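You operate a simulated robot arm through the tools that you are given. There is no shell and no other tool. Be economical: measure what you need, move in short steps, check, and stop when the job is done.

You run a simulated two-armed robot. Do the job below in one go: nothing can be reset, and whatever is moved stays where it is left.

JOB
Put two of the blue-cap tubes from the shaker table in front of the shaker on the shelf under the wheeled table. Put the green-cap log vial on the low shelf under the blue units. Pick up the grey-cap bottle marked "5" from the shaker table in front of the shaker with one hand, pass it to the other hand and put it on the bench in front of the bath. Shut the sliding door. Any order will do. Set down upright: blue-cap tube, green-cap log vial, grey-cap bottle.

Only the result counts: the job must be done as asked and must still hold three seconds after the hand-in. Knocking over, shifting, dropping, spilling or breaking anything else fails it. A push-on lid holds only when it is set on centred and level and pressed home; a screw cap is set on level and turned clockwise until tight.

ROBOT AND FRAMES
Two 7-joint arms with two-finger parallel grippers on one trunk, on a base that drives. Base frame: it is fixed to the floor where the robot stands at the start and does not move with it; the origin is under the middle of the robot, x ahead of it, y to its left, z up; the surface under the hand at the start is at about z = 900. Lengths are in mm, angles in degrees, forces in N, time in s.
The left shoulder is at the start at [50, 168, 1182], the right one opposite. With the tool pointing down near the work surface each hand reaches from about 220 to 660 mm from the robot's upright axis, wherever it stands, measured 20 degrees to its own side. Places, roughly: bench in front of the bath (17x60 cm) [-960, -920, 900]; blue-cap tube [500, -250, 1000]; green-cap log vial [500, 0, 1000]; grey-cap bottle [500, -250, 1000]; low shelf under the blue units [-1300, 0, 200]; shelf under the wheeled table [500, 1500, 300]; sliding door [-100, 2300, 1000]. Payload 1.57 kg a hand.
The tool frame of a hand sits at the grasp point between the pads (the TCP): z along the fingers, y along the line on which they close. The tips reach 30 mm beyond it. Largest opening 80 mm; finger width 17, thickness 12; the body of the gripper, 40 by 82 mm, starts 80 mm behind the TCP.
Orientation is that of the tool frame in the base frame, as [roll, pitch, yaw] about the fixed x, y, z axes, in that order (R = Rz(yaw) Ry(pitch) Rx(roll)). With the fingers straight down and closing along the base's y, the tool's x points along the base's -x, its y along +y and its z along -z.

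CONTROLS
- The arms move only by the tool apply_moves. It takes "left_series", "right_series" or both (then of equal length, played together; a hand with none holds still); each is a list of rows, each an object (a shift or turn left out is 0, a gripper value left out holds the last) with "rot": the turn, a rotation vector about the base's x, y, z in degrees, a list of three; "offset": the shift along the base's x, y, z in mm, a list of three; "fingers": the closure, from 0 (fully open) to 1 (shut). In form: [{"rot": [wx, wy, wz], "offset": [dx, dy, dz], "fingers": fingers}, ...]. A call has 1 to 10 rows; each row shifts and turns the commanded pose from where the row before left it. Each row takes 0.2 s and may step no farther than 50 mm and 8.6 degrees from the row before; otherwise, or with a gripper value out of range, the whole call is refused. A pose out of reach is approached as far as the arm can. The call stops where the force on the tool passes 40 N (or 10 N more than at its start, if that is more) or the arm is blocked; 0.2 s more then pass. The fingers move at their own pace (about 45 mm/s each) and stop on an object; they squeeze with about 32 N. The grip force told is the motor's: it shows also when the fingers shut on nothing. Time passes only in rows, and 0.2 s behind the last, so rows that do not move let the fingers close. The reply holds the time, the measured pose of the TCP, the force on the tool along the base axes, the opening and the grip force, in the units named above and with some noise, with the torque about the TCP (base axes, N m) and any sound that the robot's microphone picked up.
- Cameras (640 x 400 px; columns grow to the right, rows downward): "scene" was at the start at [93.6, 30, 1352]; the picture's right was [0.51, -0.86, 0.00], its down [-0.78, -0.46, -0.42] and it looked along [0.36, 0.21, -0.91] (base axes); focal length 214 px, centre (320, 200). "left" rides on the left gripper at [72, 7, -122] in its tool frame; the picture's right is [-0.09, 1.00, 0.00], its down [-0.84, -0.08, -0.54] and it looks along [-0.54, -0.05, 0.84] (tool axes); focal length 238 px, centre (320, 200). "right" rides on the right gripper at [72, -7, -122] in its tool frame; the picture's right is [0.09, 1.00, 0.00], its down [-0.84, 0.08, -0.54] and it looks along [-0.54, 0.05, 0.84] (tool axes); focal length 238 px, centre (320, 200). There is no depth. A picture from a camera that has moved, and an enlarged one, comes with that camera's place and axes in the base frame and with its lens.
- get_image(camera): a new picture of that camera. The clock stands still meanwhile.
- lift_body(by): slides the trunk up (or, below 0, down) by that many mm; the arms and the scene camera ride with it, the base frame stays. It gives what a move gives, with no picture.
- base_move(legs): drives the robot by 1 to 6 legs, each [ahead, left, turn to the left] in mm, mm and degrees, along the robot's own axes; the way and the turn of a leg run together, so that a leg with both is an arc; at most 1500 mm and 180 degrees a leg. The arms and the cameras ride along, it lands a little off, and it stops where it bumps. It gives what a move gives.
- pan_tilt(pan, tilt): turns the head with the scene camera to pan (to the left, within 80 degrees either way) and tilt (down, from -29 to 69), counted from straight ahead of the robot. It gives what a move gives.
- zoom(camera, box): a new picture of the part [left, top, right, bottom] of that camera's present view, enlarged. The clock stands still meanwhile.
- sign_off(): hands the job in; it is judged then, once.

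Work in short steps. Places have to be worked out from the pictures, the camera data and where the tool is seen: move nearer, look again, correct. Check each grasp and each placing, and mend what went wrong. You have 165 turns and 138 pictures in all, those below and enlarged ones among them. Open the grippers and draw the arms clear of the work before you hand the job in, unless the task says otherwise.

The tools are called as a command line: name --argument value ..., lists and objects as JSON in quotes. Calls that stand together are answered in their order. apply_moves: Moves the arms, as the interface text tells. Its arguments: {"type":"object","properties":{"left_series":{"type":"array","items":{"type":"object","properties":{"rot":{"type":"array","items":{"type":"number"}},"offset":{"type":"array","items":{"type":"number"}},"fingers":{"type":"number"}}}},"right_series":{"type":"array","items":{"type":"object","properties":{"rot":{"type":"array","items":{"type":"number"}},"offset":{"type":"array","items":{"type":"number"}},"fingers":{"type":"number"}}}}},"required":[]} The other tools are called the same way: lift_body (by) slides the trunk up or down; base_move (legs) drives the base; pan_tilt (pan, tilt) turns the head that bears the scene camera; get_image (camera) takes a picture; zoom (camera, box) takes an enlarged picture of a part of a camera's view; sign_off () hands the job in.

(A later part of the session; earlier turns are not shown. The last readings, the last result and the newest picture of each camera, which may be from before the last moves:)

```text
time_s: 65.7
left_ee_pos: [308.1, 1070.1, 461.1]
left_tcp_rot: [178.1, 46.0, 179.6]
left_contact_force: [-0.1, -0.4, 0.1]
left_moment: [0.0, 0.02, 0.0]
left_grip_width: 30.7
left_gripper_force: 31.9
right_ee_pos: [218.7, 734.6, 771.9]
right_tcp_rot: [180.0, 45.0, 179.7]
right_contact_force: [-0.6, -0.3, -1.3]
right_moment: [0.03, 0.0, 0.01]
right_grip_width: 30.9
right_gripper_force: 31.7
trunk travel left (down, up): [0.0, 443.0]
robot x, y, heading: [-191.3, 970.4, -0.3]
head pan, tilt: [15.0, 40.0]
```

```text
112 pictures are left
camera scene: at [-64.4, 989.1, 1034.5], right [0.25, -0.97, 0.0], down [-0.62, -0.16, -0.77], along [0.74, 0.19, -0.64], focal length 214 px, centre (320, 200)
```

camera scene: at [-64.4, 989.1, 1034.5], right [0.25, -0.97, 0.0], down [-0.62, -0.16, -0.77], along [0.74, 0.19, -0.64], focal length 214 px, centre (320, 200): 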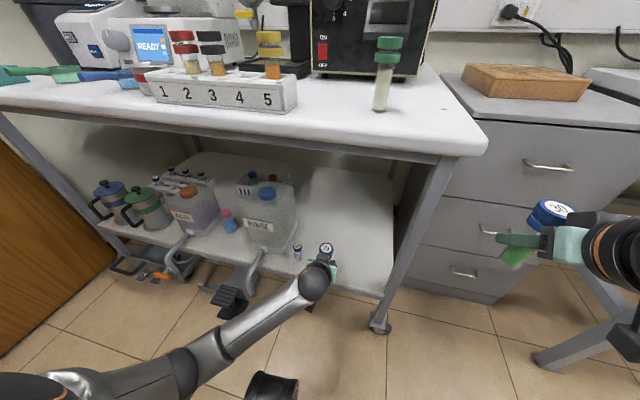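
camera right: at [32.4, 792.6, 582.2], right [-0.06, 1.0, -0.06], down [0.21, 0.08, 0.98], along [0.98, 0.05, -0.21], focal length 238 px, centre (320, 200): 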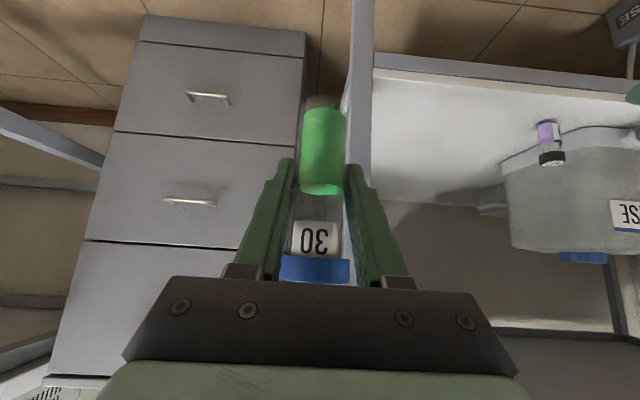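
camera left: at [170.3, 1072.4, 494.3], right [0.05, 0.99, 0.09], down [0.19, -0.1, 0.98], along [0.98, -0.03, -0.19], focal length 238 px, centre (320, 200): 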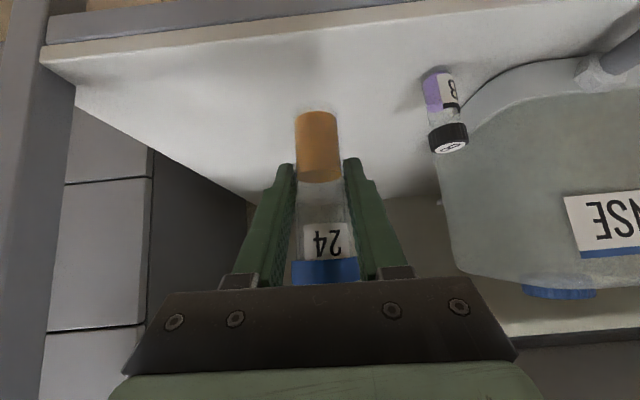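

Shelf surface confirmed at z≈353 and the spot ahead is free. I level the left hand, extend in over the shelf to x≈430, and descend to just above.

apply_moves --left_series '[{"rot": [-1.7, 1, 0], "offset": [30, -2, 0]}, {"offset": [30, -3, 0]}, {"offset": [30, -3, 0]}, {"offset": [30, 0, 0]}, {"offset": [0, 0, -25]}, {"offset": [0, 0, -20]}]'

get_image --camera "left"

```text
time_s: 67.3
left_ee_pos: [443.3, 1110.5, 423.6]
left_tcp_rot: [175.3, 46.7, 179.7]
left_contact_force: [-1.7, 0.2, -1.0]
left_moment: [0.02, -0.02, 0.02]
left_grip_width: 30.8
left_gripper_force: 32.0
right_ee_pos: [218.2, 734.6, 772.2]
right_tcp_rot: [-180.0, 45.0, 179.7]
right_contact_force: [0.6, 0.3, -0.9]
right_moment: [0.0, 0.05, 0.0]
right_grip_width: 31.1
right_gripper_force: 32.1
trunk travel left (down, up): [0.0, 443.0]
robot x, y, heading: [-186.9, 967.9, -0.2]
head pan, tilt: [15.0, 40.0]
stopped in row 6 (left hand): the arm was blocked; the commanded pose is now the measured one
```

```text
111 pictures are left
camera left: at [304.9, 1106.5, 455.8], right [0.01, 0.99, 0.12], down [0.18, -0.12, 0.97], along [0.98, 0.02, -0.18], focal length 238 px, centre (320, 200)
```

left: 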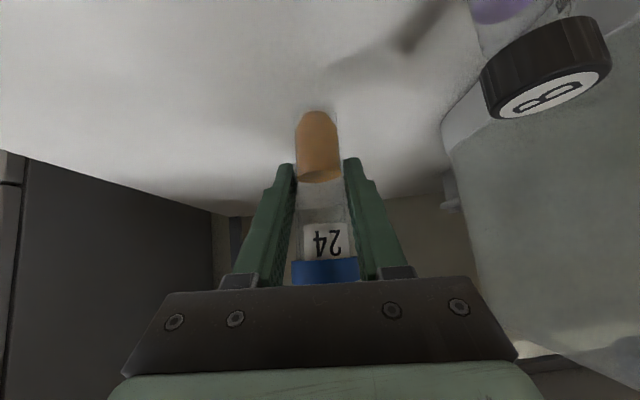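

The arm drifted sideways and blocked — the left hand works best farther to its own side. I lift and pull back out of the shelf, then reposition the base more to the right.

apply_moves --left_series '[{"offset": [0, -5, 20]}, {"offset": [-40, 0, 15]}, {"offset": [-40, 0, 0]}, {"offset": [-40, 0, 0]}, {"offset": [-30, 0, 0]}, {"rot": [-2, 1, 0], "offset": [0, 20, 0]}, {"rot": [-2, 1, 0], "offset": [0, 20, 0]}, {"offset": [0, 20, 0]}]'

pan_tilt --pan 45 --tilt 50

get_image --camera "scene"

```text
time_s: 68.1
left_ee_pos: [432.7, 1133.3, 562.2]
left_tcp_rot: [169.9, 58.6, 176.7]
left_contact_force: [0.1, 0.5, -0.9]
left_moment: [-0.02, -0.01, 0.02]
left_grip_width: 31.0
left_gripper_force: 32.2
right_ee_pos: [219.8, 734.8, 768.2]
right_tcp_rot: [-180.0, 44.9, 179.8]
right_contact_force: [0.5, 0.2, -0.6]
right_moment: [-0.01, 0.02, 0.0]
right_grip_width: 31.0
right_gripper_force: 31.9
trunk travel left (down, up): [0.0, 443.0]
robot x, y, heading: [-188.9, 968.8, -0.5]
head pan, tilt: [15.0, 40.0]
stopped in row 4 (left hand): the arm was blocked; the commanded pose is now the measured one
```

```text
time_s: 69.1
left_ee_pos: [432.5, 1133.6, 562.7]
left_tcp_rot: [170.2, 58.4, 176.9]
left_contact_force: [-0.7, 0.1, -0.2]
left_moment: [-0.01, 0.02, -0.01]
left_grip_width: 31.0
left_gripper_force: 32.3
right_ee_pos: [220.2, 734.3, 772.4]
right_tcp_rot: [-180.0, 44.9, 179.8]
right_contact_force: [0.2, 0.4, -0.8]
right_moment: [-0.02, 0.0, 0.05]
right_grip_width: 30.9
right_gripper_force: 32.0
trunk travel left (down, up): [0.0, 443.0]
robot x, y, heading: [-188.1, 969.2, -0.2]
head pan, tilt: [45.0, 50.0]
```

```text
110 pictures are left
camera scene: at [-91.3, 1022.3, 1020.2], right [0.7, -0.71, 0.0], down [-0.55, -0.54, -0.64], along [0.46, 0.45, -0.77], focal length 214 px, centre (320, 200)
```

scene: 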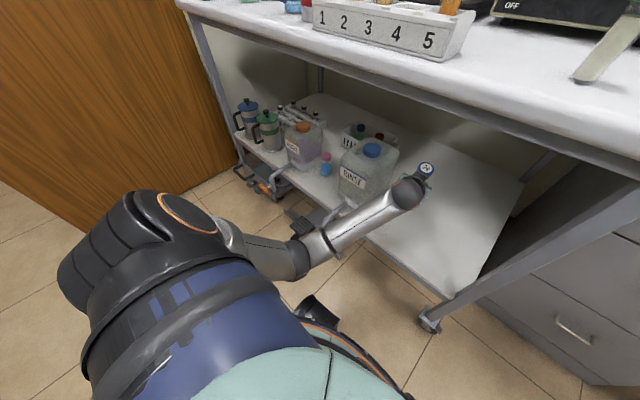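

The left arm has folded into an awkward shape with its elbow inward. I back the base straight out so the hand leaves the shelf safely, then raise the trunk and refold.

base_move --legs '[[-400, 0, 0]]'

get_image --camera "scene"

```text
time_s: 71.6
left_ee_pos: [33.2, 1137.1, 564.8]
left_tcp_rot: [170.3, 58.6, 177.0]
left_contact_force: [-0.7, -0.1, -1.0]
left_moment: [0.0, 0.01, 0.0]
left_grip_width: 31.0
left_gripper_force: 31.6
right_ee_pos: [-178.8, 737.5, 771.1]
right_tcp_rot: [179.9, 45.0, 179.9]
right_contact_force: [-0.8, -0.5, -2.1]
right_moment: [0.0, -0.01, -0.01]
right_grip_width: 31.2
right_gripper_force: 31.6
trunk travel left (down, up): [0.0, 443.0]
robot x, y, heading: [-586.2, 967.4, -0.1]
head pan, tilt: [45.0, 50.0]
```

```text
109 pictures are left
camera scene: at [-490.8, 1024.1, 1020.4], right [0.7, -0.71, 0.0], down [-0.54, -0.54, -0.64], along [0.46, 0.45, -0.77], focal length 214 px, centre (320, 200)
```

scene: 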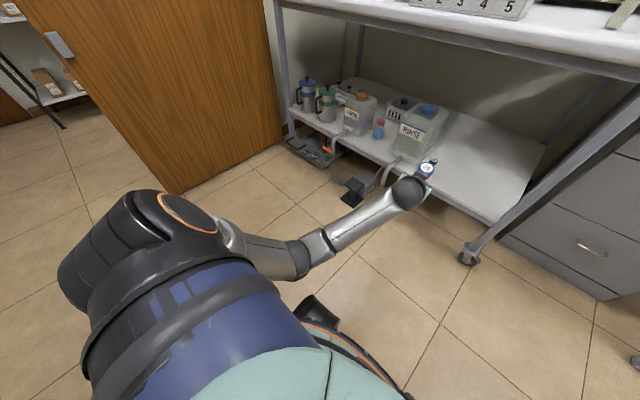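

Clear of the shelf now. I raise the left hand, restore its 45° upright attitude (computed correction about [−6.9, 13.6, −3.9]°) and refold it closer to the body.

apply_moves --left_series '[{"offset": [-5, 0, 40]}, {"rot": [-2.3, 4.5, -1.3], "offset": [-10, 5, 40]}, {"rot": [-2.3, 4.5, -1.3], "offset": [-20, 5, 40]}, {"rot": [-2.3, 4.6, -1.3], "offset": [-20, 5, 40]}, {"offset": [-30, 5, 35]}, {"offset": [-30, 5, 30]}, {"offset": [-30, 5, 25]}, {"offset": [-30, 0, 5]}]'

```text
time_s: 73.4
left_ee_pos: [-65.2, 1166.6, 774.2]
left_tcp_rot: [-179.4, 45.1, -177.8]
left_contact_force: [0.0, 0.4, -1.6]
left_moment: [0.02, 0.02, 0.04]
left_grip_width: 30.8
left_gripper_force: 32.2
left hand out of reach, approached as far as the arm can: row 6, 7, 8
right_ee_pos: [-179.1, 737.2, 772.1]
right_tcp_rot: [179.9, 44.9, 179.7]
right_contact_force: [-0.7, -0.1, -1.4]
right_moment: [0.02, -0.01, 0.0]
right_grip_width: 31.0
right_gripper_force: 32.3
trunk travel left (down, up): [0.0, 443.0]
robot x, y, heading: [-586.5, 974.4, -0.3]
head pan, tilt: [45.0, 50.0]
```

Attitude restored. Now I descend while drifting outward to its own side and see whether it gets down freely.

apply_moves --left_series '[{"rot": [-0.5, 0, -2], "offset": [0, 8, -42]}, {"offset": [0, 8, -42]}, {"offset": [0, 8, -42]}, {"offset": [0, 8, -42]}, {"offset": [0, 8, -42]}, {"offset": [0, 8, -42]}, {"offset": [0, 8, -42]}, {"offset": [0, 8, -42]}]'

get_image --camera "scene"

```text
time_s: 74.1
left_ee_pos: [-43.8, 1169.0, 781.6]
left_tcp_rot: [-174.7, 57.4, -178.0]
left_contact_force: [-0.5, 0.5, -1.4]
left_moment: [0.01, -0.01, -0.01]
left_grip_width: 31.2
left_gripper_force: 32.1
right_ee_pos: [-180.0, 735.8, 771.5]
right_tcp_rot: [179.8, 44.9, 179.9]
right_contact_force: [0.8, 1.0, -0.7]
right_moment: [0.0, -0.01, -0.03]
right_grip_width: 31.1
right_gripper_force: 32.5
trunk travel left (down, up): [0.0, 443.0]
robot x, y, heading: [-590.7, 967.0, -0.2]
head pan, tilt: [45.0, 50.0]
stopped in row 3 (left hand): the arm was blocked; the commanded pose is now the measured one
```

```text
108 pictures are left
camera scene: at [-491.2, 1023.0, 1020.5], right [0.7, -0.71, 0.0], down [-0.54, -0.54, -0.64], along [0.46, 0.45, -0.77], focal length 214 px, centre (320, 200)
```

scene: 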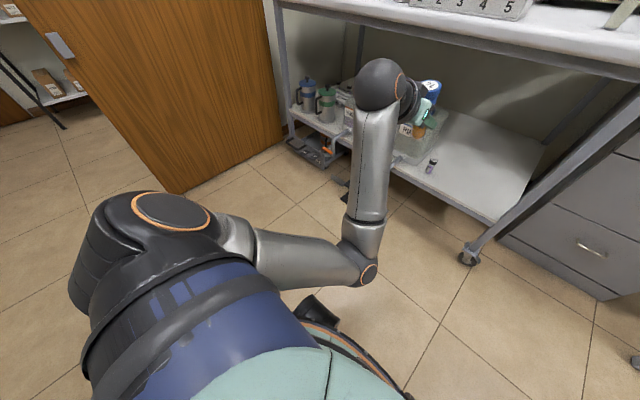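

The left arm is now wedged elbow-down. To understand the joint limits I test the right hand: tilting the tool nearer vertical and descending in front of the robot.

apply_moves --right_series '[{"rot": [0, 8, 0], "offset": [20, 0, -30]}, {"rot": [0, 8, 0], "offset": [20, 0, -30]}, {"rot": [0, 8, 0], "offset": [20, 0, -30]}, {"rot": [0, 8, 0], "offset": [20, 0, -30]}, {"offset": [0, 0, -45]}, {"offset": [0, 0, -45]}, {"offset": [0, 0, -45]}, {"offset": [0, 0, -45]}, {"offset": [0, 0, -45]}]'

pan_tilt --pan -40 --tilt 45

get_image --camera "scene"

```text
time_s: 76.1
left_ee_pos: [-43.7, 1169.4, 782.2]
left_tcp_rot: [-174.8, 57.4, -177.9]
left_contact_force: [-0.2, 0.4, -0.5]
left_moment: [-0.01, -0.02, -0.04]
left_grip_width: 30.9
left_gripper_force: 32.1
right_ee_pos: [-132.8, 703.6, 483.8]
right_tcp_rot: [180.0, 13.0, 180.0]
right_contact_force: [-0.5, 0.1, -0.7]
right_moment: [0.04, 0.06, -0.01]
right_grip_width: 31.0
right_gripper_force: 31.7
right hand out of reach, approached as far as the arm can: row 7, 8, 9
trunk travel left (down, up): [0.0, 443.0]
robot x, y, heading: [-588.5, 972.6, -0.1]
head pan, tilt: [45.0, 50.0]
```

```text
time_s: 77.7
left_ee_pos: [-43.2, 1169.2, 781.7]
left_tcp_rot: [-174.7, 57.4, -177.9]
left_contact_force: [0.4, 0.2, -0.8]
left_moment: [-0.01, 0.0, -0.02]
left_grip_width: 31.1
left_gripper_force: 32.2
right_ee_pos: [-132.2, 703.2, 482.8]
right_tcp_rot: [-179.9, 13.1, 179.9]
right_contact_force: [-0.2, 0.5, -0.3]
right_moment: [0.01, 0.02, 0.0]
right_grip_width: 30.8
right_gripper_force: 31.9
trunk travel left (down, up): [0.0, 443.0]
robot x, y, heading: [-586.4, 973.2, -0.1]
head pan, tilt: [-40.0, 45.0]
```

```text
107 pictures are left
camera scene: at [-483.7, 916.3, 1027.3], right [-0.64, -0.76, 0.0], down [-0.54, 0.46, -0.71], along [0.54, -0.46, -0.71], focal length 214 px, centre (320, 200)
```

scene: 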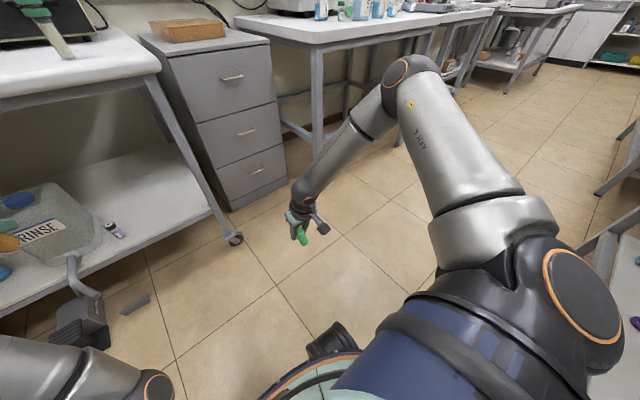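

Wrist height is the limit in the elbow-out branch; earlier the left arm did get to z≈439 at about r=500, and failed only beyond reach. I unfold the left arm by extending it up and forward, correcting its attitude, then come back.

apply_moves --left_series '[{"offset": [20, 5, 40]}, {"offset": [20, 5, 40]}, {"rot": [3.7, 4, 1], "offset": [0, 5, 45]}, {"rot": [0, 4, 1], "offset": [0, 5, 45]}, {"rot": [0, 4, 0], "offset": [0, 0, 45]}, {"offset": [0, 0, 45]}]' --right_series '[{"offset": [0, 0, 45]}, {"rot": [0, -8, 0], "offset": [0, 0, 45]}, {"rot": [0, -8, 0], "offset": [0, 0, 45]}, {"rot": [0, -8, 0], "offset": [0, 0, 45]}, {"rot": [0, -8, 0], "offset": [0, 0, 45]}, {"offset": [0, 0, 45]}]'

pan_tilt --pan 45 --tilt 50

get_image --camera "scene"

```text
time_s: 79.1
left_ee_pos: [-3.6, 1189.6, 1042.1]
left_tcp_rot: [179.0, 45.2, 178.9]
left_contact_force: [0.9, 0.0, -0.6]
left_moment: [0.01, 0.02, 0.0]
left_grip_width: 30.9
left_gripper_force: 31.8
right_ee_pos: [-132.8, 702.9, 753.7]
right_tcp_rot: [179.9, 45.0, 179.8]
right_contact_force: [0.3, -0.1, -1.4]
right_moment: [-0.02, 0.0, 0.01]
right_grip_width: 30.7
right_gripper_force: 32.0
trunk travel left (down, up): [0.0, 443.0]
robot x, y, heading: [-589.5, 969.6, -0.0]
head pan, tilt: [-40.0, 45.0]
```

```text
time_s: 80.7
left_ee_pos: [-3.7, 1190.2, 1040.6]
left_tcp_rot: [179.0, 45.4, 178.8]
left_contact_force: [0.3, 0.7, -0.1]
left_moment: [-0.02, 0.01, 0.0]
left_grip_width: 30.9
left_gripper_force: 32.3
right_ee_pos: [-132.4, 703.0, 752.7]
right_tcp_rot: [179.9, 44.9, 179.8]
right_contact_force: [-0.4, -0.6, -0.9]
right_moment: [0.01, 0.0, -0.02]
right_grip_width: 30.9
right_gripper_force: 32.8
trunk travel left (down, up): [0.0, 443.0]
robot x, y, heading: [-588.5, 968.2, -0.2]
head pan, tilt: [45.0, 50.0]
```

```text
106 pictures are left
camera scene: at [-491.2, 1023.0, 1020.4], right [0.7, -0.71, 0.0], down [-0.54, -0.54, -0.64], along [0.46, 0.45, -0.77], focal length 214 px, centre (320, 200)
```

scene: 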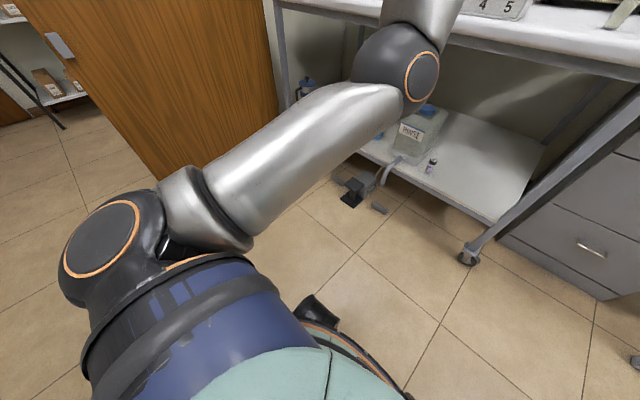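

The left arm is unfolded again. Now I bring it straight down at r≈600 to see how low it gets.

apply_moves --left_series '[{"rot": [-1, 0, 1], "offset": [0, 0, -48]}, {"offset": [0, 0, -48]}, {"offset": [0, 0, -48]}, {"offset": [0, 0, -48]}, {"offset": [0, 0, -48]}, {"offset": [-5, 0, -48]}, {"offset": [-5, 0, -48]}, {"offset": [-5, 0, -48]}, {"offset": [-5, 0, -48]}, {"offset": [-5, 0, -48]}]'

get_image --camera "scene"

```text
time_s: 82.6
left_ee_pos: [8.8, 1178.3, 758.1]
left_tcp_rot: [-175.9, 58.1, -177.2]
left_contact_force: [0.2, -1.0, -0.8]
left_moment: [-0.01, 0.0, 0.0]
left_grip_width: 30.7
left_gripper_force: 32.0
right_ee_pos: [-132.9, 702.4, 753.0]
right_tcp_rot: [180.0, 44.9, 179.7]
right_contact_force: [0.5, -0.1, -1.3]
right_moment: [0.0, -0.02, 0.02]
right_grip_width: 31.0
right_gripper_force: 31.7
trunk travel left (down, up): [0.0, 443.0]
robot x, y, heading: [-586.6, 970.0, -0.2]
head pan, tilt: [45.0, 50.0]
stopped in row 9 (left hand): the arm was blocked; the commanded pose is now the measured one
```

```text
105 pictures are left
camera scene: at [-491.2, 1023.0, 1020.5], right [0.7, -0.71, 0.0], down [-0.54, -0.54, -0.64], along [0.46, 0.45, -0.77], focal length 214 px, centre (320, 200)
```

scene: 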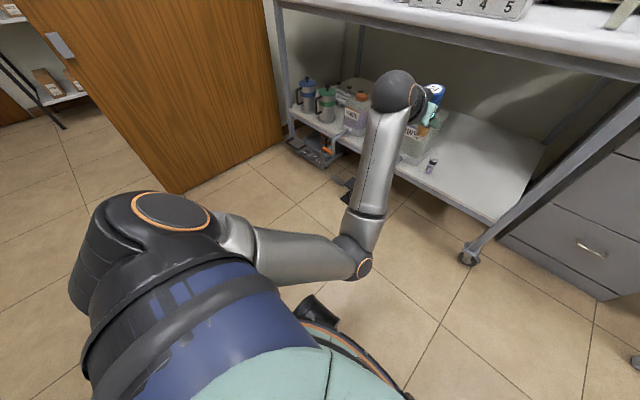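

The arm flips to elbow-down on the way. Staying in this shape, I correct the attitude gradually and descend moving slightly inward, as in the first successful descent.

apply_moves --left_series '[{"offset": [0, 0, -5]}, {"rot": [0.7, 3.3, 0], "offset": [-10, -10, -25]}, {"rot": [0.7, 3.3, 0], "offset": [-10, -10, -25]}, {"rot": [0.7, 3.3, 0], "offset": [-10, -10, -25]}, {"rot": [0.7, 3.3, 0], "offset": [-10, -10, -25]}, {"offset": [-5, -8, -40]}, {"offset": [-5, -8, -40]}, {"offset": [-5, -8, -40]}, {"offset": [-5, -8, -40]}, {"offset": [-5, -8, -40]}]'

get_image --camera "scene"

```text
time_s: 83.6
left_ee_pos: [-3.2, 1139.9, 776.5]
left_tcp_rot: [-176.5, 59.0, -178.7]
left_contact_force: [0.3, 0.1, 0.0]
left_moment: [-0.01, -0.01, 0.0]
left_grip_width: 30.8
left_gripper_force: 32.3
right_ee_pos: [-133.0, 702.4, 753.4]
right_tcp_rot: [179.9, 44.9, 179.8]
right_contact_force: [0.3, 0.1, -1.4]
right_moment: [-0.02, 0.0, 0.0]
right_grip_width: 31.1
right_gripper_force: 32.1
trunk travel left (down, up): [0.0, 443.0]
robot x, y, heading: [-587.1, 969.4, -0.1]
head pan, tilt: [45.0, 50.0]
stopped in row 4 (left hand): the arm was blocked; the commanded pose is now the measured one
```

```text
104 pictures are left
camera scene: at [-491.2, 1023.1, 1020.4], right [0.7, -0.71, 0.0], down [-0.54, -0.54, -0.64], along [0.46, 0.45, -0.77], focal length 214 px, centre (320, 200)
```

scene: 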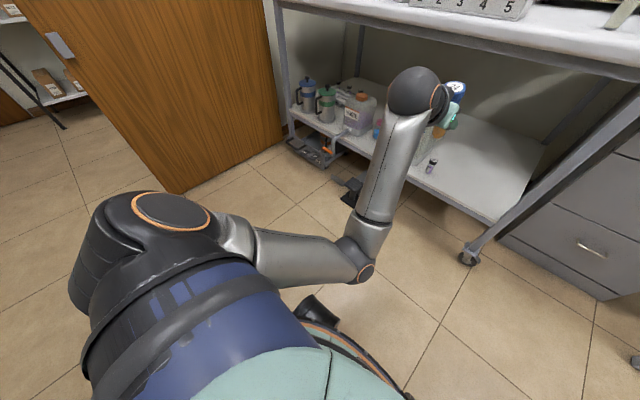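

The upper arm seems to be pressed against the torso front. I go back up and forward to free it, restore the attitude, and yaw the hand inward (tube stays upright) so wrist and elbow move outward.

apply_moves --left_series '[{"offset": [20, 5, 42]}, {"offset": [20, 10, 42]}, {"rot": [0.8, 4.6, 0.4], "offset": [0, 20, 42]}, {"rot": [0.8, 4.7, 0.4], "offset": [0, 20, 42]}, {"rot": [0.8, 4.7, 0.4], "offset": [-10, 20, 42]}, {"rot": [0, 0, -8], "offset": [-15, 20, 20]}, {"rot": [0, 0, -8], "offset": [-15, 20, 0]}, {"rot": [0, 0, -8], "offset": [-15, 20, 0]}, {"rot": [0, 0, -8], "offset": [-15, 10, 0]}, {"rot": [0, 0, -8], "offset": [-15, 10, 0]}]'

apply_moves --left_series '[{"offset": [-5, 0, -30]}, {"offset": [-5, 0, -30]}, {"offset": [-5, 0, -30]}, {"offset": [-5, 0, -30]}, {"offset": [-5, 0, -30]}, {"offset": [-5, 0, -30]}, {"offset": [-5, 0, -30]}, {"offset": [-5, 0, -30]}, {"offset": [-5, 0, -30]}, {"offset": [-5, 0, -30]}]'

get_image --camera "scene"

```text
time_s: 85.8
left_ee_pos: [-46.2, 1293.6, 1005.5]
left_tcp_rot: [179.4, 44.7, 139.1]
left_contact_force: [-0.3, -0.5, -1.0]
left_moment: [0.0, 0.02, -0.04]
left_grip_width: 31.1
left_gripper_force: 31.9
right_ee_pos: [-132.1, 702.7, 753.0]
right_tcp_rot: [179.9, 45.0, 179.8]
right_contact_force: [-0.2, -0.4, -0.3]
right_moment: [-0.04, 0.0, 0.02]
right_grip_width: 30.9
right_gripper_force: 31.8
trunk travel left (down, up): [0.0, 443.0]
robot x, y, heading: [-582.7, 965.9, -0.2]
head pan, tilt: [45.0, 50.0]
```

```text
time_s: 88.0
left_ee_pos: [-98.1, 1295.6, 705.4]
left_tcp_rot: [179.4, 44.8, 139.4]
left_contact_force: [-0.3, 0.3, -1.1]
left_moment: [0.03, 0.01, 0.0]
left_grip_width: 30.8
left_gripper_force: 31.8
right_ee_pos: [-132.7, 702.4, 753.9]
right_tcp_rot: [179.9, 44.9, 179.9]
right_contact_force: [0.0, 0.1, -0.9]
right_moment: [0.02, 0.02, -0.01]
right_grip_width: 31.0
right_gripper_force: 32.0
trunk travel left (down, up): [0.0, 443.0]
robot x, y, heading: [-588.0, 968.0, 0.0]
head pan, tilt: [45.0, 50.0]
```

```text
103 pictures are left
camera scene: at [-491.3, 1023.0, 1020.5], right [0.7, -0.71, 0.0], down [-0.54, -0.54, -0.64], along [0.46, 0.45, -0.77], focal length 214 px, centre (320, 200)
```

scene: 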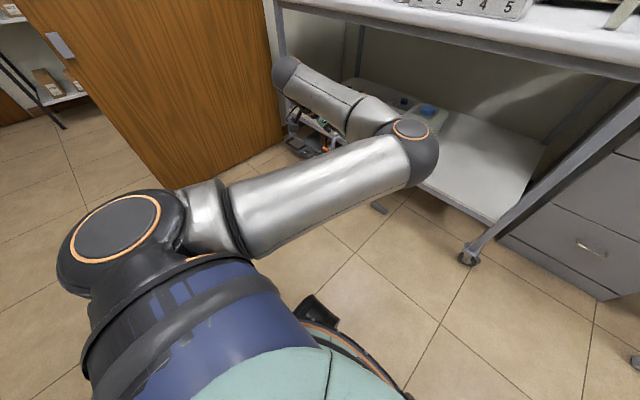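

No blocking this time. I continue down from here to see the limit of this shape.

apply_moves --left_series '[{"offset": [0, 0, -35]}, {"offset": [0, 0, -35]}, {"offset": [0, 0, -35]}, {"offset": [0, 0, -35]}, {"offset": [0, 0, -35]}, {"offset": [0, 0, -35]}, {"offset": [0, 0, -35]}, {"offset": [0, 0, -35]}]'

get_image --camera "scene"

```text
time_s: 89.8
left_ee_pos: [-37.1, 1299.2, 508.8]
left_tcp_rot: [168.9, 51.4, 131.7]
left_contact_force: [-0.2, -0.6, -0.6]
left_moment: [0.06, 0.04, 0.01]
left_grip_width: 31.0
left_gripper_force: 31.3
right_ee_pos: [-132.9, 702.7, 752.9]
right_tcp_rot: [180.0, 44.9, 179.9]
right_contact_force: [1.3, 0.1, -0.5]
right_moment: [0.02, -0.01, 0.0]
right_grip_width: 30.8
right_gripper_force: 32.2
trunk travel left (down, up): [0.0, 443.0]
robot x, y, heading: [-587.8, 968.7, -0.4]
head pan, tilt: [45.0, 50.0]
stopped in row 8 (left hand): the arm was blocked; the commanded pose is now the measured one
```

```text
102 pictures are left
camera scene: at [-491.2, 1022.9, 1020.5], right [0.7, -0.71, 0.0], down [-0.54, -0.54, -0.64], along [0.46, 0.45, -0.77], focal length 214 px, centre (320, 200)
```

scene: 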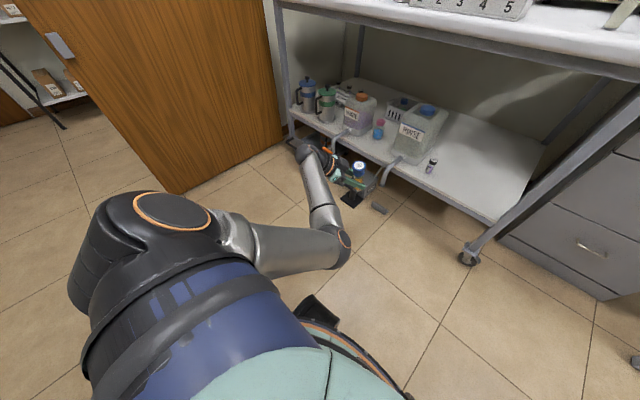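

This shape (elbow ahead and below the shoulder) is the useful low one. From here I gently restore the attitude and swing the hand to about r=520 at its own side.

apply_moves --left_series '[{"rot": [-0.2, 5, -3.9], "offset": [0, -8, 0]}, {"rot": [-0.2, 5, -3.9], "offset": [0, -8, 0]}, {"rot": [0, 0, 8], "offset": [-5, -12, -3]}, {"rot": [0, 0, 8], "offset": [-5, -12, -3]}, {"rot": [0, 0, 8], "offset": [-5, -12, -3]}, {"rot": [0, 0, 8], "offset": [-5, -12, -3]}, {"rot": [0, 0, 8], "offset": [-5, -12, -3]}, {"rot": [0, 0, 8], "offset": [-5, -12, -3]}, {"rot": [0, 0, 8], "offset": [-5, -12, -3]}]'

get_image --camera "scene"

```text
time_s: 91.0
left_ee_pos: [-3.8, 1326.3, 608.0]
left_tcp_rot: [163.5, 51.5, 147.1]
left_contact_force: [0.6, -0.4, -1.1]
left_moment: [0.01, -0.02, 0.01]
left_grip_width: 30.9
left_gripper_force: 32.3
right_ee_pos: [-132.4, 703.1, 754.0]
right_tcp_rot: [179.9, 44.9, 179.8]
right_contact_force: [0.9, -0.3, -0.2]
right_moment: [0.02, 0.03, 0.0]
right_grip_width: 31.5
right_gripper_force: 31.7
trunk travel left (down, up): [0.0, 443.0]
robot x, y, heading: [-590.5, 968.9, 0.3]
head pan, tilt: [45.0, 50.0]
stopped in row 6 (left hand): the arm was blocked; the commanded pose is now the measured one
```

```text
101 pictures are left
camera scene: at [-491.0, 1023.2, 1020.4], right [0.7, -0.71, 0.0], down [-0.54, -0.54, -0.64], along [0.46, 0.45, -0.77], focal length 214 px, centre (320, 200)
```

scene: 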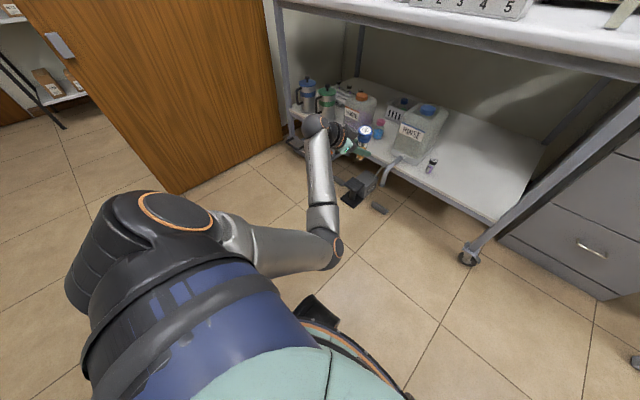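

The upper arm is pinned in a wrong branch. I'll unfold it high (which un-flips it), restore the attitude there, and then pull it back close to the body in the starting elbow-out shape.

apply_moves --left_series '[{"offset": [5, -5, 45]}, {"offset": [5, -5, 45]}, {"offset": [5, -10, 45]}, {"rot": [-1.6, 3, 5.3], "offset": [0, -15, 45]}, {"rot": [-1.6, 3, 5.3], "offset": [0, -15, 45]}, {"rot": [-1.6, 3, 5.3], "offset": [0, -15, 45]}, {"rot": [-1.5, 2.8, 5.3], "offset": [0, -15, 45]}, {"offset": [-10, -15, 45]}, {"offset": [-30, 0, 30]}, {"offset": [-30, 0, 20]}]'

apply_moves --left_series '[{"offset": [-30, -5, 0]}, {"offset": [-30, -5, 0]}, {"offset": [-30, -5, 0]}, {"offset": [-10, -5, -20]}, {"offset": [-10, -5, -35]}, {"offset": [0, 0, -40]}, {"offset": [0, 0, -40]}]'

get_image --camera "scene"

```text
time_s: 93.2
left_ee_pos: [-58.6, 1230.6, 1016.5]
left_tcp_rot: [177.6, 42.0, 178.7]
left_contact_force: [-0.1, -0.2, -1.2]
left_moment: [0.0, 0.02, 0.02]
left_grip_width: 30.8
left_gripper_force: 32.5
right_ee_pos: [-132.8, 703.0, 754.2]
right_tcp_rot: [179.9, 45.0, 179.7]
right_contact_force: [0.0, 0.0, -0.8]
right_moment: [-0.03, 0.03, 0.0]
right_grip_width: 31.1
right_gripper_force: 32.0
trunk travel left (down, up): [0.0, 443.0]
robot x, y, heading: [-585.4, 971.4, -0.0]
head pan, tilt: [45.0, 50.0]
```

```text
time_s: 94.8
left_ee_pos: [-168.9, 1204.3, 883.1]
left_tcp_rot: [177.4, 41.9, 178.5]
left_contact_force: [-0.5, -0.2, -0.1]
left_moment: [-0.05, 0.03, -0.04]
left_grip_width: 31.0
left_gripper_force: 31.9
right_ee_pos: [-132.7, 701.3, 753.1]
right_tcp_rot: [179.9, 45.0, 179.7]
right_contact_force: [-0.5, -0.2, -1.2]
right_moment: [0.05, 0.0, -0.02]
right_grip_width: 31.1
right_gripper_force: 31.9
trunk travel left (down, up): [0.0, 443.0]
robot x, y, heading: [-588.4, 968.3, -0.0]
head pan, tilt: [45.0, 50.0]
```

```text
100 pictures are left
camera scene: at [-491.2, 1023.0, 1020.5], right [0.7, -0.71, 0.0], down [-0.54, -0.54, -0.64], along [0.46, 0.45, -0.77], focal length 214 px, centre (320, 200)
```

scene: 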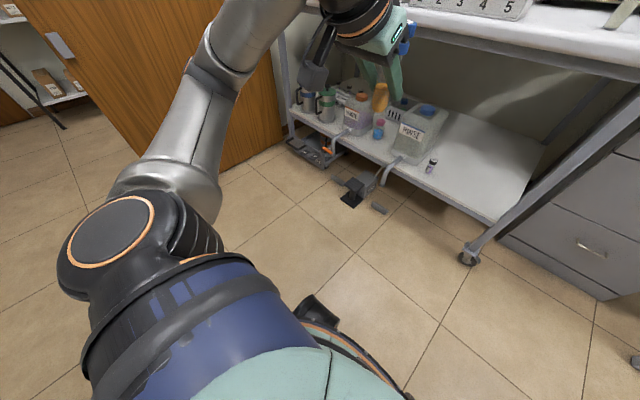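

Back in the elbow-out shape. I now repeat the first, successful descent path: rel (440,165) and down with a slight inward drift.

apply_moves --left_series '[{"rot": [-1.8, -3, -0.3], "offset": [10, -35, -20]}, {"offset": [12, -35, -40]}, {"offset": [5, -10, -45]}, {"offset": [5, -10, -45]}, {"offset": [5, -10, -45]}, {"offset": [5, -10, -45]}, {"offset": [5, -10, -45]}, {"offset": [5, -10, -45]}, {"offset": [5, -10, -45]}, {"offset": [5, 0, -30]}]'

get_image --camera "scene"

```text
refused: row 2 steps farther than a row can; nothing moved
```

```text
99 pictures are left
camera scene: at [-491.2, 1023.0, 1020.5], right [0.7, -0.71, 0.0], down [-0.54, -0.54, -0.64], along [0.46, 0.45, -0.77], focal length 214 px, centre (320, 200)
```

scene: 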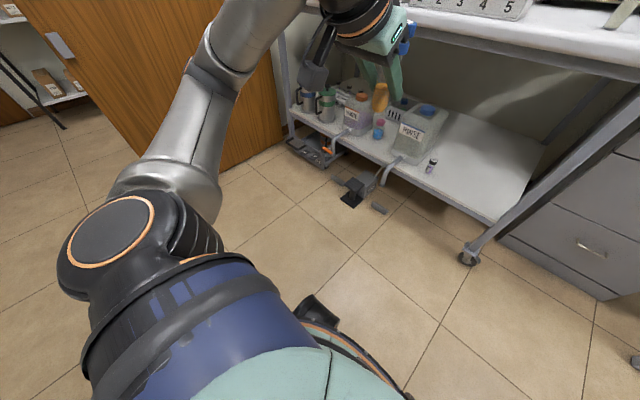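

Row too long; same path with shorter rows.

apply_moves --left_series '[{"rot": [-1.8, -3, -0.3], "offset": [10, -35, -20]}, {"offset": [12, -30, -35]}, {"offset": [5, -10, -45]}, {"offset": [5, -10, -45]}, {"offset": [5, -10, -45]}, {"offset": [5, -10, -45]}, {"offset": [5, -10, -45]}, {"offset": [5, -10, -45]}, {"offset": [5, -10, -45]}, {"offset": [5, 0, -30]}]'

get_image --camera "scene"

```text
time_s: 97.0
left_ee_pos: [-106.7, 1068.2, 481.5]
left_tcp_rot: [179.7, 45.1, 180.0]
left_contact_force: [0.5, 0.7, -0.9]
left_moment: [0.0, 0.04, -0.03]
left_grip_width: 30.9
left_gripper_force: 31.9
right_ee_pos: [-132.9, 703.3, 754.1]
right_tcp_rot: [179.8, 44.9, 179.8]
right_contact_force: [0.8, -0.6, -0.9]
right_moment: [0.02, 0.02, -0.01]
right_grip_width: 31.3
right_gripper_force: 32.3
trunk travel left (down, up): [0.0, 443.0]
robot x, y, heading: [-586.5, 968.9, -0.1]
head pan, tilt: [45.0, 50.0]
```

```text
98 pictures are left
camera scene: at [-491.2, 1023.0, 1020.5], right [0.7, -0.71, 0.0], down [-0.54, -0.54, -0.64], along [0.46, 0.45, -0.77], focal length 214 px, centre (320, 200)
```

scene: 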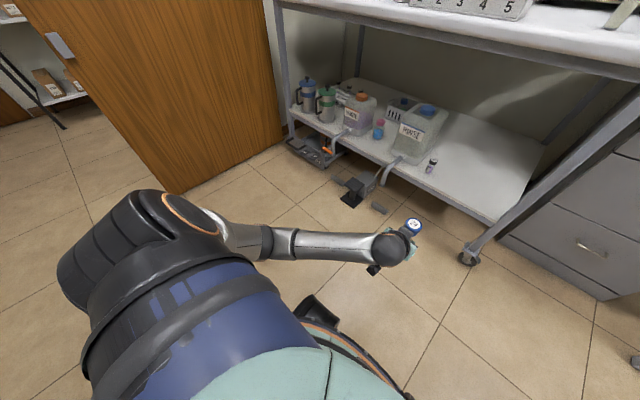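

That works: left hand at rel (480,99,481), level. I lower it slightly and raise the right hand well above table height before driving in.

apply_moves --left_series '[{"offset": [0, 0, -15]}, {"offset": [0, 0, -15]}, {}, {}, {}, {}, {}, {}]' --right_series '[{"offset": [-5, 0, 45]}, {"offset": [-5, 0, 45]}, {"offset": [-5, 0, 45]}, {"offset": [-5, 0, 45]}, {"offset": [-5, 0, 45]}, {"offset": [-5, 0, 45]}, {"offset": [-5, 0, 45]}, {"offset": [-5, 0, 40]}]'

base_move --legs '[[450, -5, 0]]'

get_image --camera "left"

pan_tilt --pan -10 --tilt 45

get_image --camera "scene"

```text
time_s: 98.8
left_ee_pos: [-106.9, 1069.5, 452.2]
left_tcp_rot: [179.9, 45.0, 179.8]
left_contact_force: [0.7, 0.0, -0.3]
left_moment: [0.02, 0.0, 0.01]
left_grip_width: 31.1
left_gripper_force: 31.8
right_ee_pos: [-172.7, 703.7, 1108.3]
right_tcp_rot: [179.9, 44.9, 179.9]
right_contact_force: [-0.1, 0.0, -1.5]
right_moment: [-0.01, -0.02, 0.02]
right_grip_width: 31.1
right_gripper_force: 32.3
trunk travel left (down, up): [0.0, 443.0]
robot x, y, heading: [-586.6, 967.6, -0.3]
head pan, tilt: [45.0, 50.0]
```

```text
time_s: 101.5
left_ee_pos: [339.2, 1062.3, 451.2]
left_tcp_rot: [179.8, 45.2, -180.0]
left_contact_force: [-0.1, -0.7, -0.7]
left_moment: [-0.04, 0.0, 0.03]
left_grip_width: 30.9
left_gripper_force: 31.8
right_ee_pos: [273.4, 697.4, 1108.4]
right_tcp_rot: [179.9, 45.0, 179.8]
right_contact_force: [0.2, 0.8, -1.3]
right_moment: [0.01, -0.01, -0.01]
right_grip_width: 31.0
right_gripper_force: 32.4
trunk travel left (down, up): [0.0, 443.0]
robot x, y, heading: [-139.3, 965.5, -0.1]
head pan, tilt: [45.0, 50.0]
```

```text
97 pictures are left
camera left: at [201.2, 1068.9, 487.8], right [0.06, 1.0, 0.07], down [0.21, -0.08, 0.97], along [0.98, -0.05, -0.21], focal length 238 px, centre (320, 200)
```

left: 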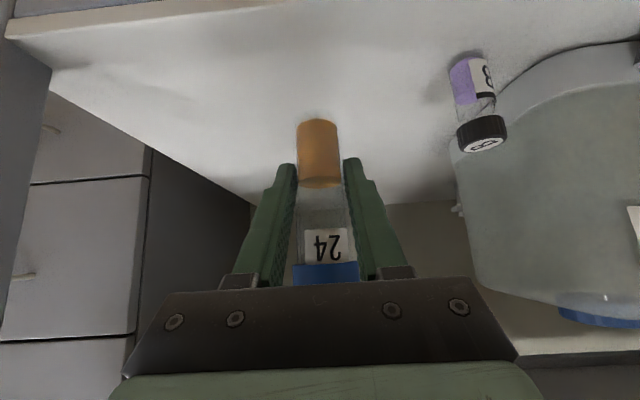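

```text
time_s: 102.8
left_ee_pos: [339.4, 1063.7, 451.8]
left_tcp_rot: [179.9, 45.0, -180.0]
left_contact_force: [-0.4, 0.5, -1.9]
left_moment: [0.0, -0.02, 0.03]
left_grip_width: 30.8
left_gripper_force: 31.7
right_ee_pos: [274.4, 697.2, 1108.2]
right_tcp_rot: [179.9, 44.9, 180.0]
right_contact_force: [0.5, 0.1, -0.9]
right_moment: [-0.04, -0.02, -0.03]
right_grip_width: 30.9
right_gripper_force: 32.1
trunk travel left (down, up): [0.0, 443.0]
robot x, y, heading: [-139.0, 960.9, -0.1]
head pan, tilt: [-10.0, 45.0]
```

```text
96 pictures are left
camera scene: at [-19.6, 948.5, 1027.3], right [-0.17, -0.98, 0.0], down [-0.7, 0.12, -0.71], along [0.7, -0.12, -0.71], focal length 214 px, centre (320, 200)
```

scene: 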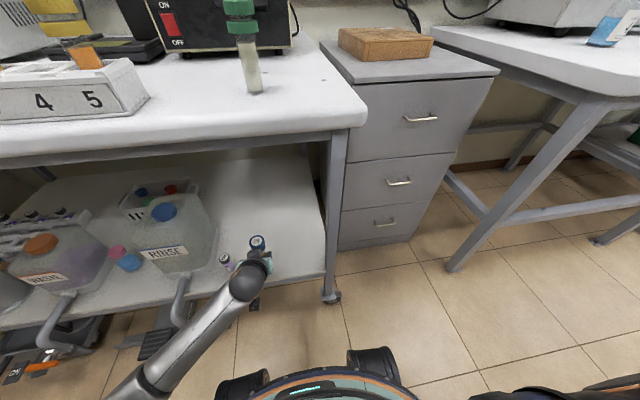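

Well aligned. I drive 60 mm farther in and lower the tube toward the shelf in small steps.

base_move --legs '[[60, 0, 0]]'

apply_moves --left_series '[{"offset": [0, 0, -15]}, {"offset": [0, 0, -15]}, {"offset": [0, 0, -10]}]'

get_image --camera "left"

```text
time_s: 103.7
left_ee_pos: [397.8, 1063.0, 451.9]
left_tcp_rot: [179.9, 44.9, -180.0]
left_contact_force: [0.2, 0.0, -1.0]
left_moment: [0.0, 0.01, 0.02]
left_grip_width: 31.0
left_gripper_force: 31.9
right_ee_pos: [333.6, 696.6, 1108.5]
right_tcp_rot: [180.0, 45.0, 179.9]
right_contact_force: [0.3, -0.1, -0.6]
right_moment: [0.0, 0.0, 0.01]
right_grip_width: 31.0
right_gripper_force: 32.5
trunk travel left (down, up): [0.0, 443.0]
robot x, y, heading: [-78.6, 964.5, -0.2]
head pan, tilt: [-10.0, 45.0]
```

```text
time_s: 104.7
left_ee_pos: [418.3, 1080.9, 425.6]
left_tcp_rot: [179.2, 47.5, -179.1]
left_contact_force: [-0.5, 0.8, -0.3]
left_moment: [0.04, 0.02, 0.02]
left_grip_width: 31.1
left_gripper_force: 31.8
right_ee_pos: [333.8, 697.1, 1104.1]
right_tcp_rot: [180.0, 44.8, 179.9]
right_contact_force: [0.2, -0.9, -0.6]
right_moment: [-0.01, -0.02, 0.03]
right_grip_width: 30.9
right_gripper_force: 32.3
trunk travel left (down, up): [0.0, 443.0]
robot x, y, heading: [-81.1, 966.6, 0.2]
head pan, tilt: [-10.0, 45.0]
stopped in row 3 (left hand): the arm was blocked; the commanded pose is now the measured one
```

```text
95 pictures are left
camera left: at [278.7, 1082.7, 455.8], right [0.04, 1.0, 0.08], down [0.17, -0.08, 0.98], along [0.98, -0.02, -0.17], focal length 238 px, centre (320, 200)
```

left: 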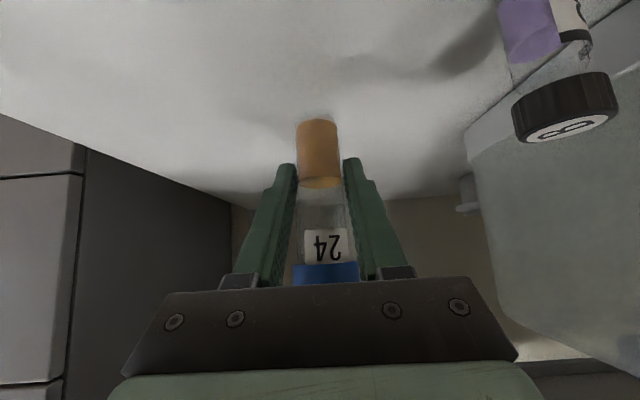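

Blocked again at z≈425 with no tool force, so something else on the arm is limiting. I look down at the left elbow and upper arm.

pan_tilt --pan 50 --tilt 69

get_image --camera "scene"

```text
time_s: 106.0
left_ee_pos: [416.4, 1080.5, 427.2]
left_tcp_rot: [179.4, 47.1, -179.1]
left_contact_force: [-0.4, -0.7, -0.7]
left_moment: [0.02, 0.01, 0.01]
left_grip_width: 31.0
left_gripper_force: 32.1
right_ee_pos: [334.4, 698.6, 1108.1]
right_tcp_rot: [-179.9, 44.9, 179.9]
right_contact_force: [0.3, 0.5, -0.6]
right_moment: [0.02, -0.04, -0.04]
right_grip_width: 31.1
right_gripper_force: 31.6
trunk travel left (down, up): [0.0, 443.0]
robot x, y, heading: [-83.4, 962.9, 0.2]
head pan, tilt: [50.0, 68.8]
```

```text
94 pictures are left
camera scene: at [-2.9, 1006.6, 998.3], right [0.76, -0.65, 0.0], down [-0.6, -0.71, -0.36], along [0.23, 0.28, -0.93], focal length 214 px, centre (320, 200)
```

scene: 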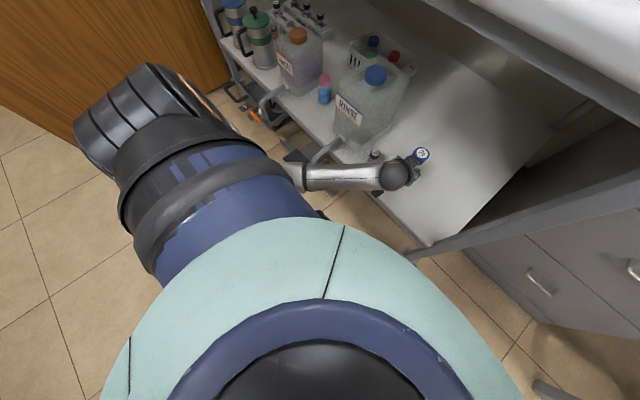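

The upper arm hangs nearly straight down and the forearm comes in from the left. I back out again and explore in free space: yaw the hand inward in line with the forearm, then descend.

apply_moves --left_series '[{"offset": [0, -10, 15]}, {"offset": [0, -8, 10]}]'

base_move --legs '[[-400, 0, 0]]'

apply_moves --left_series '[{"rot": [0, 0, -7]}, {"rot": [0, 0, -7]}, {"rot": [0, 0, -7]}, {"rot": [0, 0, -7]}, {"rot": [0, 0, -7]}, {"offset": [0, 0, -20]}, {"offset": [0, 0, -20]}, {"offset": [0, 0, -20]}, {"offset": [0, 0, -20]}]'

```text
time_s: 106.8
left_ee_pos: [422.2, 1100.1, 445.6]
left_tcp_rot: [173.6, 47.4, 178.4]
left_contact_force: [0.2, -0.3, -1.1]
left_moment: [0.01, 0.04, 0.02]
left_grip_width: 30.8
left_gripper_force: 32.1
right_ee_pos: [333.8, 696.2, 1108.5]
right_tcp_rot: [179.9, 45.0, 179.8]
right_contact_force: [0.1, 0.1, -0.1]
right_moment: [0.01, 0.02, -0.02]
right_grip_width: 31.1
right_gripper_force: 32.6
trunk travel left (down, up): [0.0, 443.0]
robot x, y, heading: [-81.1, 962.6, -0.2]
head pan, tilt: [50.0, 68.8]
stopped in row 2 (left hand): the arm was blocked; the commanded pose is now the measured one
```

```text
time_s: 109.3
left_ee_pos: [27.5, 1100.4, 447.3]
left_tcp_rot: [173.6, 47.4, 178.4]
left_contact_force: [0.0, -0.2, 0.1]
left_moment: [0.01, -0.01, 0.0]
left_grip_width: 30.8
left_gripper_force: 32.1
right_ee_pos: [-61.3, 698.8, 1109.5]
right_tcp_rot: [-179.9, 44.9, 180.0]
right_contact_force: [1.7, 0.5, -0.9]
right_moment: [-0.04, 0.01, -0.02]
right_grip_width: 30.8
right_gripper_force: 32.3
trunk travel left (down, up): [0.0, 443.0]
robot x, y, heading: [-478.4, 964.7, -0.1]
head pan, tilt: [50.0, 68.8]
```

```text
time_s: 111.3
left_ee_pos: [24.7, 1100.4, 365.7]
left_tcp_rot: [173.5, 47.3, 143.4]
left_contact_force: [-0.1, 0.1, -0.3]
left_moment: [0.01, -0.02, 0.0]
left_grip_width: 31.0
left_gripper_force: 32.3
right_ee_pos: [-61.9, 697.7, 1108.9]
right_tcp_rot: [179.8, 44.8, 179.9]
right_contact_force: [-0.6, 0.5, -0.4]
right_moment: [0.02, 0.01, 0.02]
right_grip_width: 31.0
right_gripper_force: 31.7
trunk travel left (down, up): [0.0, 443.0]
robot x, y, heading: [-476.1, 965.5, 0.1]
head pan, tilt: [50.0, 68.8]
```

That solved it: with the hand yawed −35° the arm descends freely. I level it and raise to 440, then drive in with the target about [415,1040].

apply_moves --left_series '[{"rot": [-1.2, 2.3, -2.3], "offset": [0, 0, 35]}, {"rot": [-1.1, 2.3, -2.3], "offset": [0, 0, 35]}]'

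base_move --legs '[[390, -60, 0]]'

get_image --camera "left"

```text
time_s: 111.9
left_ee_pos: [26.4, 1101.7, 436.8]
left_tcp_rot: [-179.7, 45.0, 143.7]
left_contact_force: [0.4, 0.1, -0.7]
left_moment: [-0.01, -0.02, 0.03]
left_grip_width: 30.8
left_gripper_force: 31.8
right_ee_pos: [-61.2, 698.1, 1108.3]
right_tcp_rot: [179.9, 44.9, -179.9]
right_contact_force: [-0.2, 0.0, -1.0]
right_moment: [-0.04, 0.0, 0.03]
right_grip_width: 31.2
right_gripper_force: 32.1
trunk travel left (down, up): [0.0, 443.0]
robot x, y, heading: [-478.0, 965.0, 0.1]
head pan, tilt: [50.0, 68.8]
```

```text
time_s: 114.3
left_ee_pos: [412.2, 1037.4, 436.5]
left_tcp_rot: [-179.8, 45.2, 143.4]
left_contact_force: [0.0, -0.4, -1.0]
left_moment: [0.0, -0.02, 0.0]
left_grip_width: 30.7
left_gripper_force: 32.0
right_ee_pos: [322.7, 634.4, 1108.8]
right_tcp_rot: [179.9, 45.1, 179.6]
right_contact_force: [0.1, -0.2, -1.0]
right_moment: [0.02, 0.0, -0.01]
right_grip_width: 31.1
right_gripper_force: 32.3
trunk travel left (down, up): [0.0, 443.0]
robot x, y, heading: [-87.9, 902.9, -0.2]
head pan, tilt: [50.0, 68.8]
```

```text
93 pictures are left
camera left: at [306.3, 1124.0, 472.2], right [0.65, 0.76, 0.06], down [0.12, -0.18, 0.98], along [0.75, -0.63, -0.21], focal length 238 px, centre (320, 200)
```

left: 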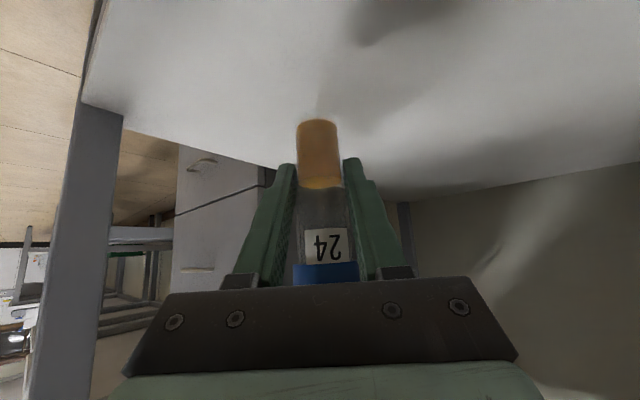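

The tube is over clear shelf. Lowering in small steps until contact.

apply_moves --left_series '[{"offset": [0, 0, -14]}, {"offset": [0, 0, -10]}, {"offset": [0, 0, -4]}, {}]'

get_image --camera "left"

```text
time_s: 115.3
left_ee_pos: [413.2, 1036.7, 408.5]
left_tcp_rot: [-179.8, 45.0, 143.4]
left_contact_force: [-0.3, -0.5, -0.3]
left_moment: [0.02, 0.0, 0.02]
left_grip_width: 30.7
left_gripper_force: 31.7
right_ee_pos: [321.6, 634.4, 1109.8]
right_tcp_rot: [179.8, 44.9, 179.5]
right_contact_force: [0.1, 0.1, -1.1]
right_moment: [0.01, -0.03, -0.01]
right_grip_width: 31.1
right_gripper_force: 31.4
trunk travel left (down, up): [0.0, 443.0]
robot x, y, heading: [-90.3, 902.7, -0.7]
head pan, tilt: [50.0, 68.8]
```

```text
92 pictures are left
camera left: at [306.4, 1124.0, 444.1], right [0.65, 0.76, 0.06], down [0.12, -0.18, 0.98], along [0.75, -0.63, -0.21], focal length 238 px, centre (320, 200)
```

left: 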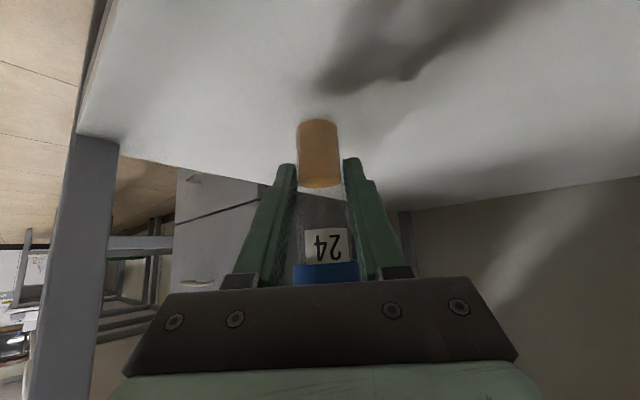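

No contact yet; continuing in 3–4 mm steps.

apply_moves --left_series '[{"offset": [0, 0, -4]}, {"offset": [0, 0, -4]}, {"offset": [0, 0, -4]}, {}]'

```text
time_s: 116.3
left_ee_pos: [412.2, 1037.5, 395.9]
left_tcp_rot: [-180.0, 45.0, 143.4]
left_contact_force: [0.5, -0.7, -0.5]
left_moment: [0.01, 0.0, 0.03]
left_grip_width: 31.0
left_gripper_force: 32.2
right_ee_pos: [320.3, 633.9, 1109.1]
right_tcp_rot: [179.9, 44.9, 179.6]
right_contact_force: [0.9, -0.3, -1.0]
right_moment: [0.01, 0.01, -0.03]
right_grip_width: 30.9
right_gripper_force: 32.3
trunk travel left (down, up): [0.0, 443.0]
robot x, y, heading: [-94.8, 901.2, -0.3]
head pan, tilt: [50.0, 68.8]
```

Parallax from the last two pictures suggests the shelf is nearer z≈335; continuing down.

apply_moves --left_series '[{"offset": [0, 0, -4]}, {"offset": [0, 0, -3]}, {"offset": [0, 0, -3]}, {}]'

get_image --camera "left"

```text
time_s: 117.3
left_ee_pos: [413.9, 1036.1, 390.5]
left_tcp_rot: [180.0, 45.6, 143.1]
left_contact_force: [-4.5, 1.6, 19.9]
left_moment: [0.17, 0.28, -0.01]
left_grip_width: 30.5
left_gripper_force: 32.5
right_ee_pos: [320.9, 634.3, 1110.0]
right_tcp_rot: [179.9, 45.1, 179.6]
right_contact_force: [-1.1, -1.0, -0.3]
right_moment: [0.0, 0.06, 0.03]
right_grip_width: 31.1
right_gripper_force: 31.8
trunk travel left (down, up): [0.0, 443.0]
robot x, y, heading: [-93.7, 905.2, -0.5]
head pan, tilt: [50.0, 68.8]
```

```text
91 pictures are left
camera left: at [307.8, 1123.3, 425.2], right [0.65, 0.76, 0.07], down [0.11, -0.18, 0.98], along [0.75, -0.63, -0.2], focal length 238 px, centre (320, 200)
```

left: 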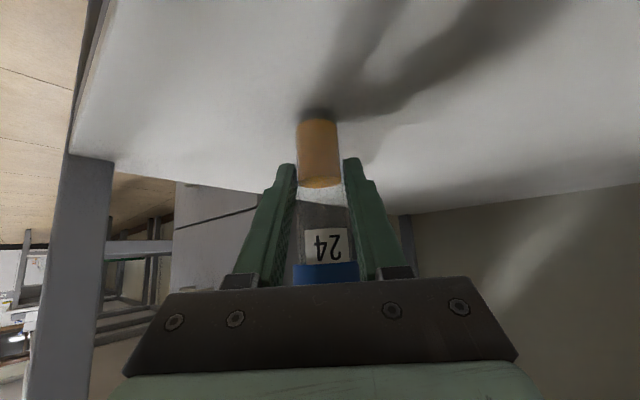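

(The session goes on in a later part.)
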